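You operate a simulated robot arm through the tools that you are given. There is no shell and no other tool. Be economical: measure what you need, move in short steps, check, and stop when the job is done.

You run a simulated robot arm. Do the job below in one go: nothing can be reset, and whatever is moved stays where it is left.

## Task
Put one of the soap tablets from the grey worktop on top of the yellow crumb sweeper.

Only the result counts: the job must be done as asked and must still hold three seconds after the hand-in. Knocking over, shifting, dropping, spilling or breaking anything else fails it.

## Robot
A 7-joint arm with a two-finger parallel gripper, fixed in place. Base frame: the origin is at the foot of the arm, x ahead of it, y to its left, z up; the work surface is at about z = 0.9. Units: m, degrees, N and s.
With the tool pointing down near the work surface it reaches from about 0.24 to 0.68 m from the base axis. Its first joint turns from -66.0 to 66.0 degrees. Payload 2.4 kg.
The tool frame sits at the grasp point between the pads (the TCP): z along the fingers, y along the line on which they close. The tips reach 0.03 m beyond it. Largest opening 0.094 m; finger width 0.028, thickness 0.01; the body of the gripper, 0.05 by 0.096 m, starts 0.055 m behind the TCP.
Orientation is told as [roll, pitch, yaw] about the base's x, y, z axes, in that order, counted from this pose: with the fingers straight down and closing along the base's y, the tool's x points along the base's -x, its y along +y and its z along -z.

## Interface
- The arm moves only by the tool play_rows. Its argument "moves" is a list that holds one entry, the list of rows, each a list of 6 numbers: the shift along the tool's x, y, z in mm, then the turn, a rotation vector about the tool's x, y, z in degrees. In form: [[[tx, ty, tz, rx, ry, rz], ...]]. A call has 1 to 8 rows; each row shifts and turns the commanded pose from where the row before left it, along the tool's axes as they then stand. "jaw" is the gripper command, from -1 (fully open) to 1 (shut), values between in proportion, set as the call begins (left out, the last holds). A row lasts 0.2 s, in which the tool goes at most 0.05 m and 8.6 degrees; a call with a longer step from one row to the next is refused whole, and so is a gripper value outside its range. Where a pose cannot be reached the arm comes as near as it can. A force on the tool above 40 N (or 10 N above the force at the start of the call, whichever is more), or a blocked arm, ends the call early, and 0.2 s more pass. The fingers move at their own pace (about 0.153 m/s each) and stop on an object; they squeeze with about 34 N. The grip force told is the motor's: it shows also when the fingers shut on nothing. Time passes only in rows, and 0.2 s behind the last, so rows that do not move let the fingers close. The reply holds the time, the measured pose of the TCP, the force on the tool along the base axes, the opening and the grip force, in the units named above and with some noise.
- Cameras (640 x 400 px; columns grow to the right, rows downward): "scene" is fixed at [0.047, 0.4918, 1.4327]; the picture's right is [-0.58, -0.81, 0.00], its down [-0.56, 0.40, -0.73] and it looks along [0.59, -0.42, -0.69] (base axes); focal length 296 px, centre (320, 200). "wrist" rides on the gripper at [-0.037, 0, -0.058] in the tool frame; the picture's right is [0.00, -1.00, 0.00], its down [0.97, 0.00, -0.24] and it looks along [0.24, 0.00, 0.97] (tool axes); focal length 218 px, centre (320, 200).
- camera(camera): a new picture of that camera. No time passes.
- probe_pixels(camera, pixels): for up to 12 pixels [column, row] of the newest picture of that camera ("zoom" is the newest enlarged one), the place [x, y, z] in the base frame of the surface seen there, good to about 0.002 m. No time passes.
- zoom(camera, box): a new picture of the part [left, top, right, bottom] of that camera's present view, enlarged. No time passes.
- sign_off(): hands the job in; it is judged then, once.

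Go step by step. Measure first, check grasps and placings, and put right what went wrong. The budget is 60 turns and 22 pictures, counting those below and the enlarged ones. Unless the task says otherwise, let go and move clear before handing in, and close with one line.

The tools are called after "Call:" as name(argument=value, ...) on one line, values as JSON. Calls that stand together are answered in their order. play_rows: Moves the arm, as the interface text tells. Its arguments: {"type":"object","properties":{"moves":{"type":"array"},"jaw":{"type":"number"}},"required":["moves"]} The other tools are called the same way: camera (camera) takes a picture; probe_pixels (camera, pixels) gives the place of the surface under pixels of a picture; zoom (camera, box) takes an enlarged picture of a part of a camera's view; sign_off () hands the job in.

At the start:

```text
t: 0.0
ee_pos: [0.3046, 0.1087, 1.1679]
tcp_rot: [-0.1, 0.0, 0.1]
force: [-0.5, -1.2, 1.1]
width: 0.0939
grasp_force: 0.1
```

scene: 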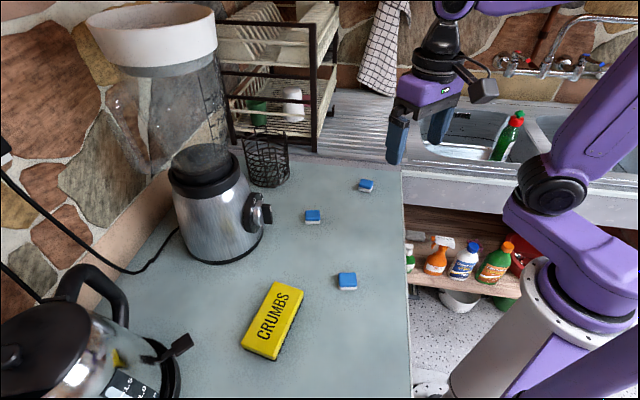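
wrist: 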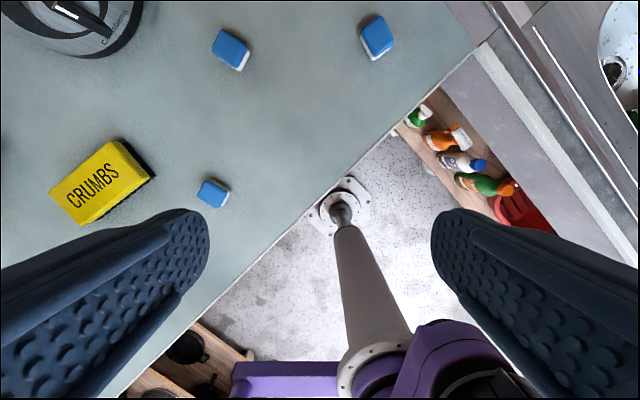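

The scene shows three blue/white tablets at about (347,281), (313,216), (366,185), and the yellow sweeper around (272,320). I'll zoom in and measure them.

Call:
zoom(camera="scene", box=[230, 160, 410, 370])

Call:
probe_pixels(camera="scene", pixels=[[347, 279], [340, 274], [355, 274], [356, 284], [340, 285], [313, 214], [366, 183], [276, 284], [301, 292], [272, 357], [243, 345], [272, 318]])

Call:
probe_pixels(camera="wrist", pixels=[[212, 194], [206, 180], [228, 192], [218, 207], [198, 195], [110, 143], [138, 180], [82, 225], [50, 185], [97, 185], [240, 225], [170, 190]])

```text
1.90 times, centred on (320, 265) of scene
```

zoom: 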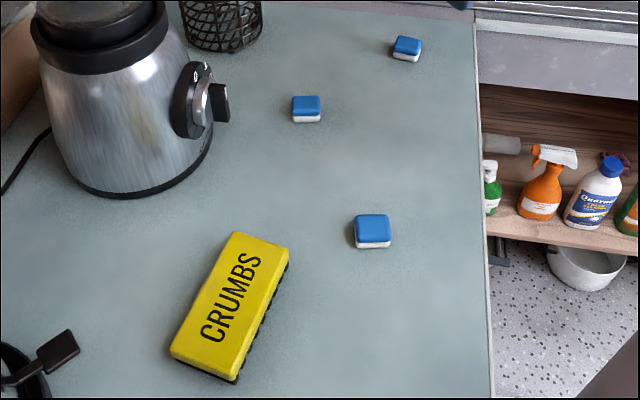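

```text
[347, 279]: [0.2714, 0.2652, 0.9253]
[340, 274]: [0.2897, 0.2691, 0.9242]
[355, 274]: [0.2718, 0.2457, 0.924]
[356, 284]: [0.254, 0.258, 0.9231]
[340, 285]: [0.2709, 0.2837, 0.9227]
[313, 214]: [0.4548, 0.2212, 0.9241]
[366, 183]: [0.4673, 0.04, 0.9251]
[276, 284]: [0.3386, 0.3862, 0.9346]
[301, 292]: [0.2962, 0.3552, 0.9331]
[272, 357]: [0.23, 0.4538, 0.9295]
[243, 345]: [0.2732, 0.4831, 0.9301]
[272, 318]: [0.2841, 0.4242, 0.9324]
```

```text
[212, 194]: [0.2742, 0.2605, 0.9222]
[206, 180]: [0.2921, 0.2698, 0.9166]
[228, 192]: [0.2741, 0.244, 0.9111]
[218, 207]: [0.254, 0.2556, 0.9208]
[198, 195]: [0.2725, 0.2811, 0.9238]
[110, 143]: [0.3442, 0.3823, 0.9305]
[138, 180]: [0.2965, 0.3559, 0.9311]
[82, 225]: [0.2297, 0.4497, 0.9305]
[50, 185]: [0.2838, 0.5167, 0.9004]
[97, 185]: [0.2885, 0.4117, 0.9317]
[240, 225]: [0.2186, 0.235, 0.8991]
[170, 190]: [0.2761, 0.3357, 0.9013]
```

The tablet near (347,281) has its centre at about (0.272, 0.264), with its top at 0.924 and the table at 0.900. It measures about 30 x 25 mm, with the long edge at roughly 54° from x. The sweeper top is at about 0.932, centred on (0.285, 0.42). I'll move above the tablet and turn the tool.

Call:
play_rows(moves=[[[8.15, 38.8, 28, 0, 0, 0], [8.15, 38.8, 28, 0, 0, 0], [8.15, 38.8, 28, 0, 0, 0], [8.15, 38.8, 28, 0, 0, 0], [0, 0, 0, 0, 0, 8.5], [0, 0, 0, 0, 0, 8.5], [0, 0, 0, 0, 0, 8.5], [0, 0, 0, 0, 0, 8.5]]], jaw=-1)

Call:
camera(camera="wrist")

```text
t: 1.8
ee_pos: [0.2736, 0.2647, 1.0562]
tcp_rot: [0.0, 0.0, -34.2]
force: [-0.8, 0.5, 0.3]
width: 0.0942
grasp_force: 0.0
```

```text
18 pictures are left
```

wrist: 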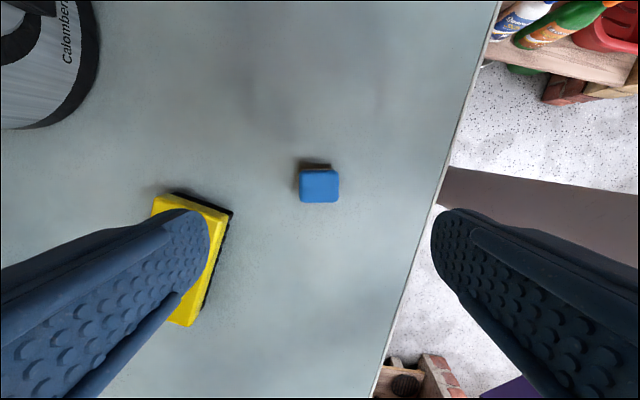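

The tablet at (319,186) looks square with the fingers, and the left finger should land clear of the sweeper. I'll check the tablet centre and the sweeper edge before going down.

Call:
probe_pixels(camera="wrist", pixels=[[319, 187], [301, 187], [337, 187], [319, 172], [319, 201], [228, 218], [215, 260], [260, 200]])

```text
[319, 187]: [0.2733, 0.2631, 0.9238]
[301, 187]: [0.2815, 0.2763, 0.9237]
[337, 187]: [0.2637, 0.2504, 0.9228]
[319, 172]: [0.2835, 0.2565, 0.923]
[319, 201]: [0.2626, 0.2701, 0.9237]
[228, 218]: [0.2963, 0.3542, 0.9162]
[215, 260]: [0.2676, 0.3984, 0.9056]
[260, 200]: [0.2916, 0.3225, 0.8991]
```

The tablet centre is (0.273, 0.263) and the TCP is within 2 mm of it. I'll go down to about z 0.936.

Call:
play_rows(moves=[[[0, -1, 40, 0, 0, 0], [0, 0, 40, 0, 0, 0], [0, 0, 25, 0, 0, 0], [0, 0, 15, 0, 0, 0], [0, 0, 0, 0, 0, 0]]])

```text
t: 3.0
ee_pos: [0.2715, 0.2641, 0.9352]
tcp_rot: [0.1, 0.1, -33.9]
force: [-0.1, -0.1, -0.3]
width: 0.0941
grasp_force: 0.0
```

The TCP is at z 0.935 with no contact, so I'll close the fingers.

Call:
play_rows(moves=[[[0, 0, 0, 0, 0, 0], [0, 0, 0, 0, 0, 0], [0, 0, 0, 0, 0, 0], [0, 0, 0, 0, 0, 0]]], jaw=1)

```text
t: 4.0
ee_pos: [0.272, 0.2632, 0.9351]
tcp_rot: [0.0, 0.0, -34.0]
force: [0.9, -1.0, -0.7]
width: 0.0348
grasp_force: 33.8
```

The opening is 0.035 m at 34 N, so the tablet is held. Next I'll lift it gently and look.

Call:
play_rows(moves=[[[0, 0, -10, 0, 0, 0], [0, 0, -20, 0, 0, 0], [0, 0, -25, 0, 0, 0], [0, 0, -15, 0, 0, 0]]])

Call:
camera(camera="wrist")

Call:
camera(camera="scene")

```text
t: 5.0
ee_pos: [0.2723, 0.2646, 1.0067]
tcp_rot: [-0.1, -0.1, -34.0]
force: [0.3, -0.2, 0.4]
width: 0.035
grasp_force: 34.0
```

```text
17 pictures are left
```

wrist: 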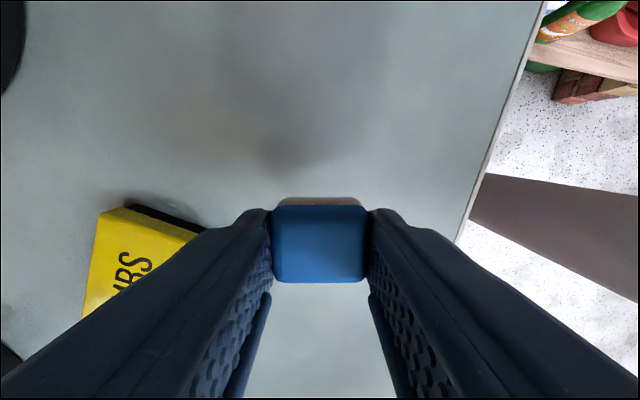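

```text
16 pictures are left
```

scene: 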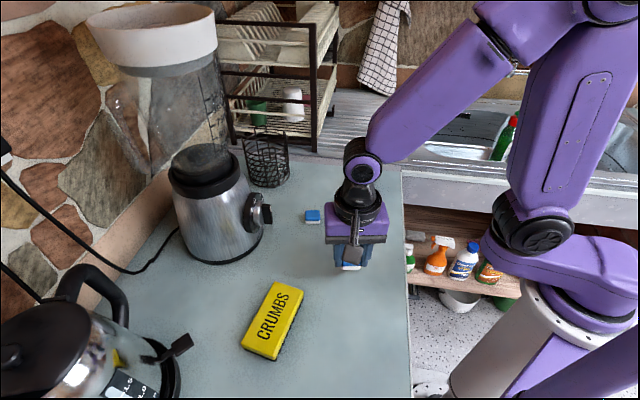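

The tablet is firmly held, level at wrist (320,243). Before moving over the sweeper I'll check how far it is from the coffee pot and blender.

Call:
probe_pixels(camera="scene", pixels=[[182, 345], [165, 355], [125, 300], [95, 270], [268, 215], [235, 258], [205, 262], [178, 375], [272, 318], [275, 285], [248, 350]])

```text
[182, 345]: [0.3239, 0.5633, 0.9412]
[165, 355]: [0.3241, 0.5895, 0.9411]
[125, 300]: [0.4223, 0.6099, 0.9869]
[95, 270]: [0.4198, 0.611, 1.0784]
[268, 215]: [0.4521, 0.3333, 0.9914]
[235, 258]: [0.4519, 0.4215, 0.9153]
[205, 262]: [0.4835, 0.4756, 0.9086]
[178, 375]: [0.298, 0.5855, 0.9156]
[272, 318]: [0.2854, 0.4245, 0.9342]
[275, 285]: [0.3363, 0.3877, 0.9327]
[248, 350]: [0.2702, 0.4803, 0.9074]
```

Everything is more than 0.1 m from the target (0.285, 0.420). I'll carry the tablet level over to it.

Call:
play_rows(moves=[[[6, 11, 0, 0, 0, 0], [12, 21, 0, 0, 0, 0], [15, 26, 0, 0, 0, 0], [16, 29, 0, 0, 0, 0], [14, 25, 0, 0, 0, 0], [9, 16, 0, 0, 0, 0], [4.6, 7.3, 0, 0, 0, 0], [0, 0, 0, 0, 0, 0]]])

Call:
camera(camera="wrist")

```text
t: 6.8
ee_pos: [0.2839, 0.4203, 1.0075]
tcp_rot: [0.0, 0.0, -34.1]
force: [0.5, -0.4, 0.4]
width: 0.0348
grasp_force: 34.2
```

```text
15 pictures are left
```

wrist: 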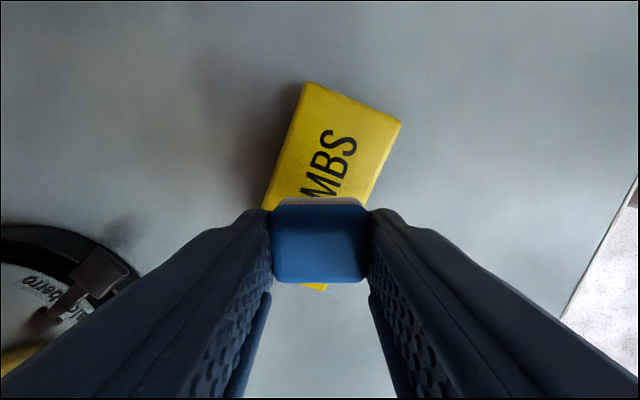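

The tablet is over the sweeper. With the sweeper top at about 0.932, I expect contact at TCP z of about 0.967, so I'll go down to just above that.

Call:
play_rows(moves=[[[0, 0, 12, 0, 0, 0], [0, 0, 12, 0, 0, 0], [0, 0, 8, 0, 0, 0], [0, 0, 3, 0, 0, 0], [0, 0, 0, 0, 0, 0]]])

Call:
play_rows(moves=[[[0, 0, 1, 0, 0, 0], [0, 0, 1, 0, 0, 0], [0, 0, 1, 0, 0, 0], [0, 0, 0, 0, 0, 0]]])

```text
t: 8.0
ee_pos: [0.2833, 0.4181, 0.9714]
tcp_rot: [0.0, 0.0, -34.0]
force: [-0.4, 1.3, -1.0]
width: 0.035
grasp_force: 33.9
```

```text
t: 9.0
ee_pos: [0.2844, 0.4171, 0.968]
tcp_rot: [0.0, 0.0, -33.9]
force: [-0.4, -0.2, -0.4]
width: 0.035
grasp_force: 34.5
```

There is no contact yet at z 0.968. I'll keep going down in small steps.

Call:
play_rows(moves=[[[0, 0, 1, 0, 0, 0], [0, 0, 0, 0, 0, 0]]])

Call:
zoom(camera="scene", box=[210, 250, 330, 370])

```text
t: 9.6
ee_pos: [0.2825, 0.4181, 0.9674]
tcp_rot: [0.2, 0.0, -34.0]
force: [0.4, -0.6, 7.0]
width: 0.035
grasp_force: 34.3
```

```text
3.33 times, centred on (270, 310) of scene
```

zoom: 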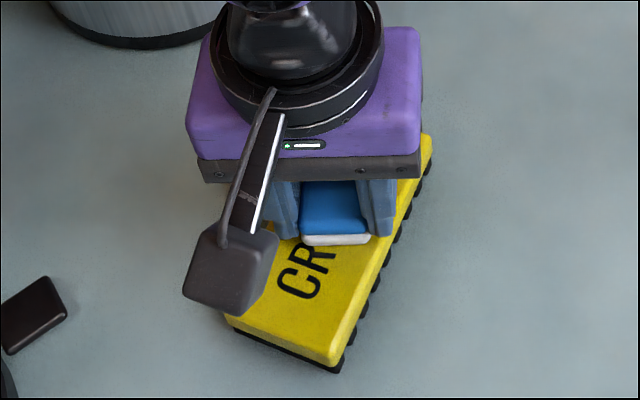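

Contact shows at 7 N upward, and the tablet sits on the sweeper top. I'll open the fingers part way so they clear it gently.

Call:
play_rows(moves=[[[0, 0, 0, 0, 0, 0], [0, 0, 0, 0, 0, 0], [0, 0, 0, 0, 0, 0]]], jaw=-0.4)

Call:
play_rows(moves=[[[0, 0, -10, 0, 0, 0], [0, 0, -20, 0, 0, 0], [0, 0, -40, 0, 0, 0], [0, 0, -40, 0, 0, 0], [-20, -40, -20, 0, 0, 0], [-20, -40, 0, 0, 0, 0], [-20, -40, 0, 0, 0, 0], [0, 0, 0, 0, 0, 0]]])

Call:
zoom(camera="scene", box=[210, 160, 410, 370])

Call:
camera(camera="wrist")

```text
t: 10.4
ee_pos: [0.2835, 0.4183, 0.967]
tcp_rot: [0.0, 0.0, -34.0]
force: [-0.3, -0.3, 0.1]
width: 0.0659
grasp_force: 0.0
```

```text
t: 12.2
ee_pos: [0.2671, 0.2851, 1.0974]
tcp_rot: [0.0, 0.1, -34.0]
force: [-0.1, 0.2, -0.1]
width: 0.066
grasp_force: 0.1
```

```text
1.90 times, centred on (310, 265) of scene
```

zoom: 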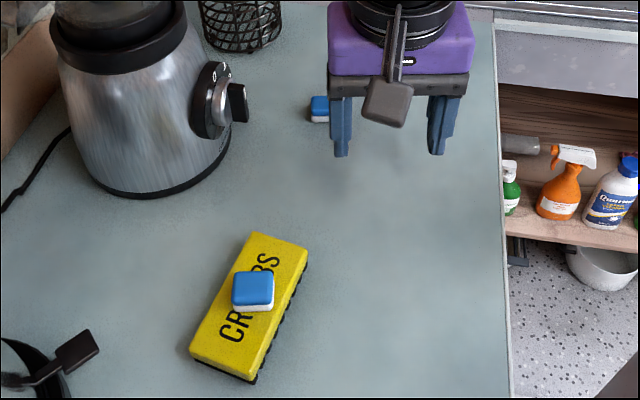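

```text
12 pictures are left
```

wrist: 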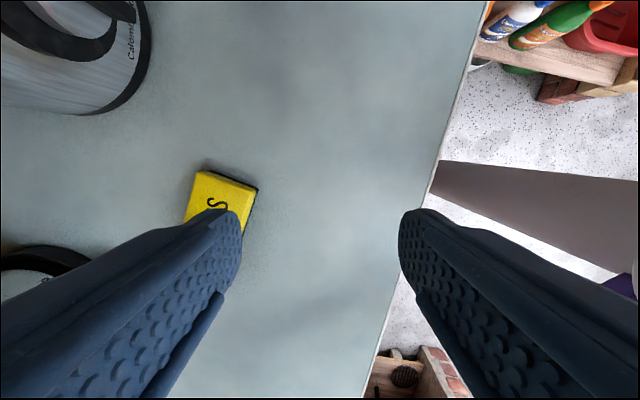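

The tablet rests flat in the middle of the sweeper, at about (253,290) in the enlarged picture. The sweeper has not moved and the gripper is clear, so I'm handing in.

Call:
sign_off()

```text
The job is handed in.
```

One soap tablet now lies flat on top of the yellow crumb sweeper; the gripper let go and moved clear, and I saw nothing else disturbed.
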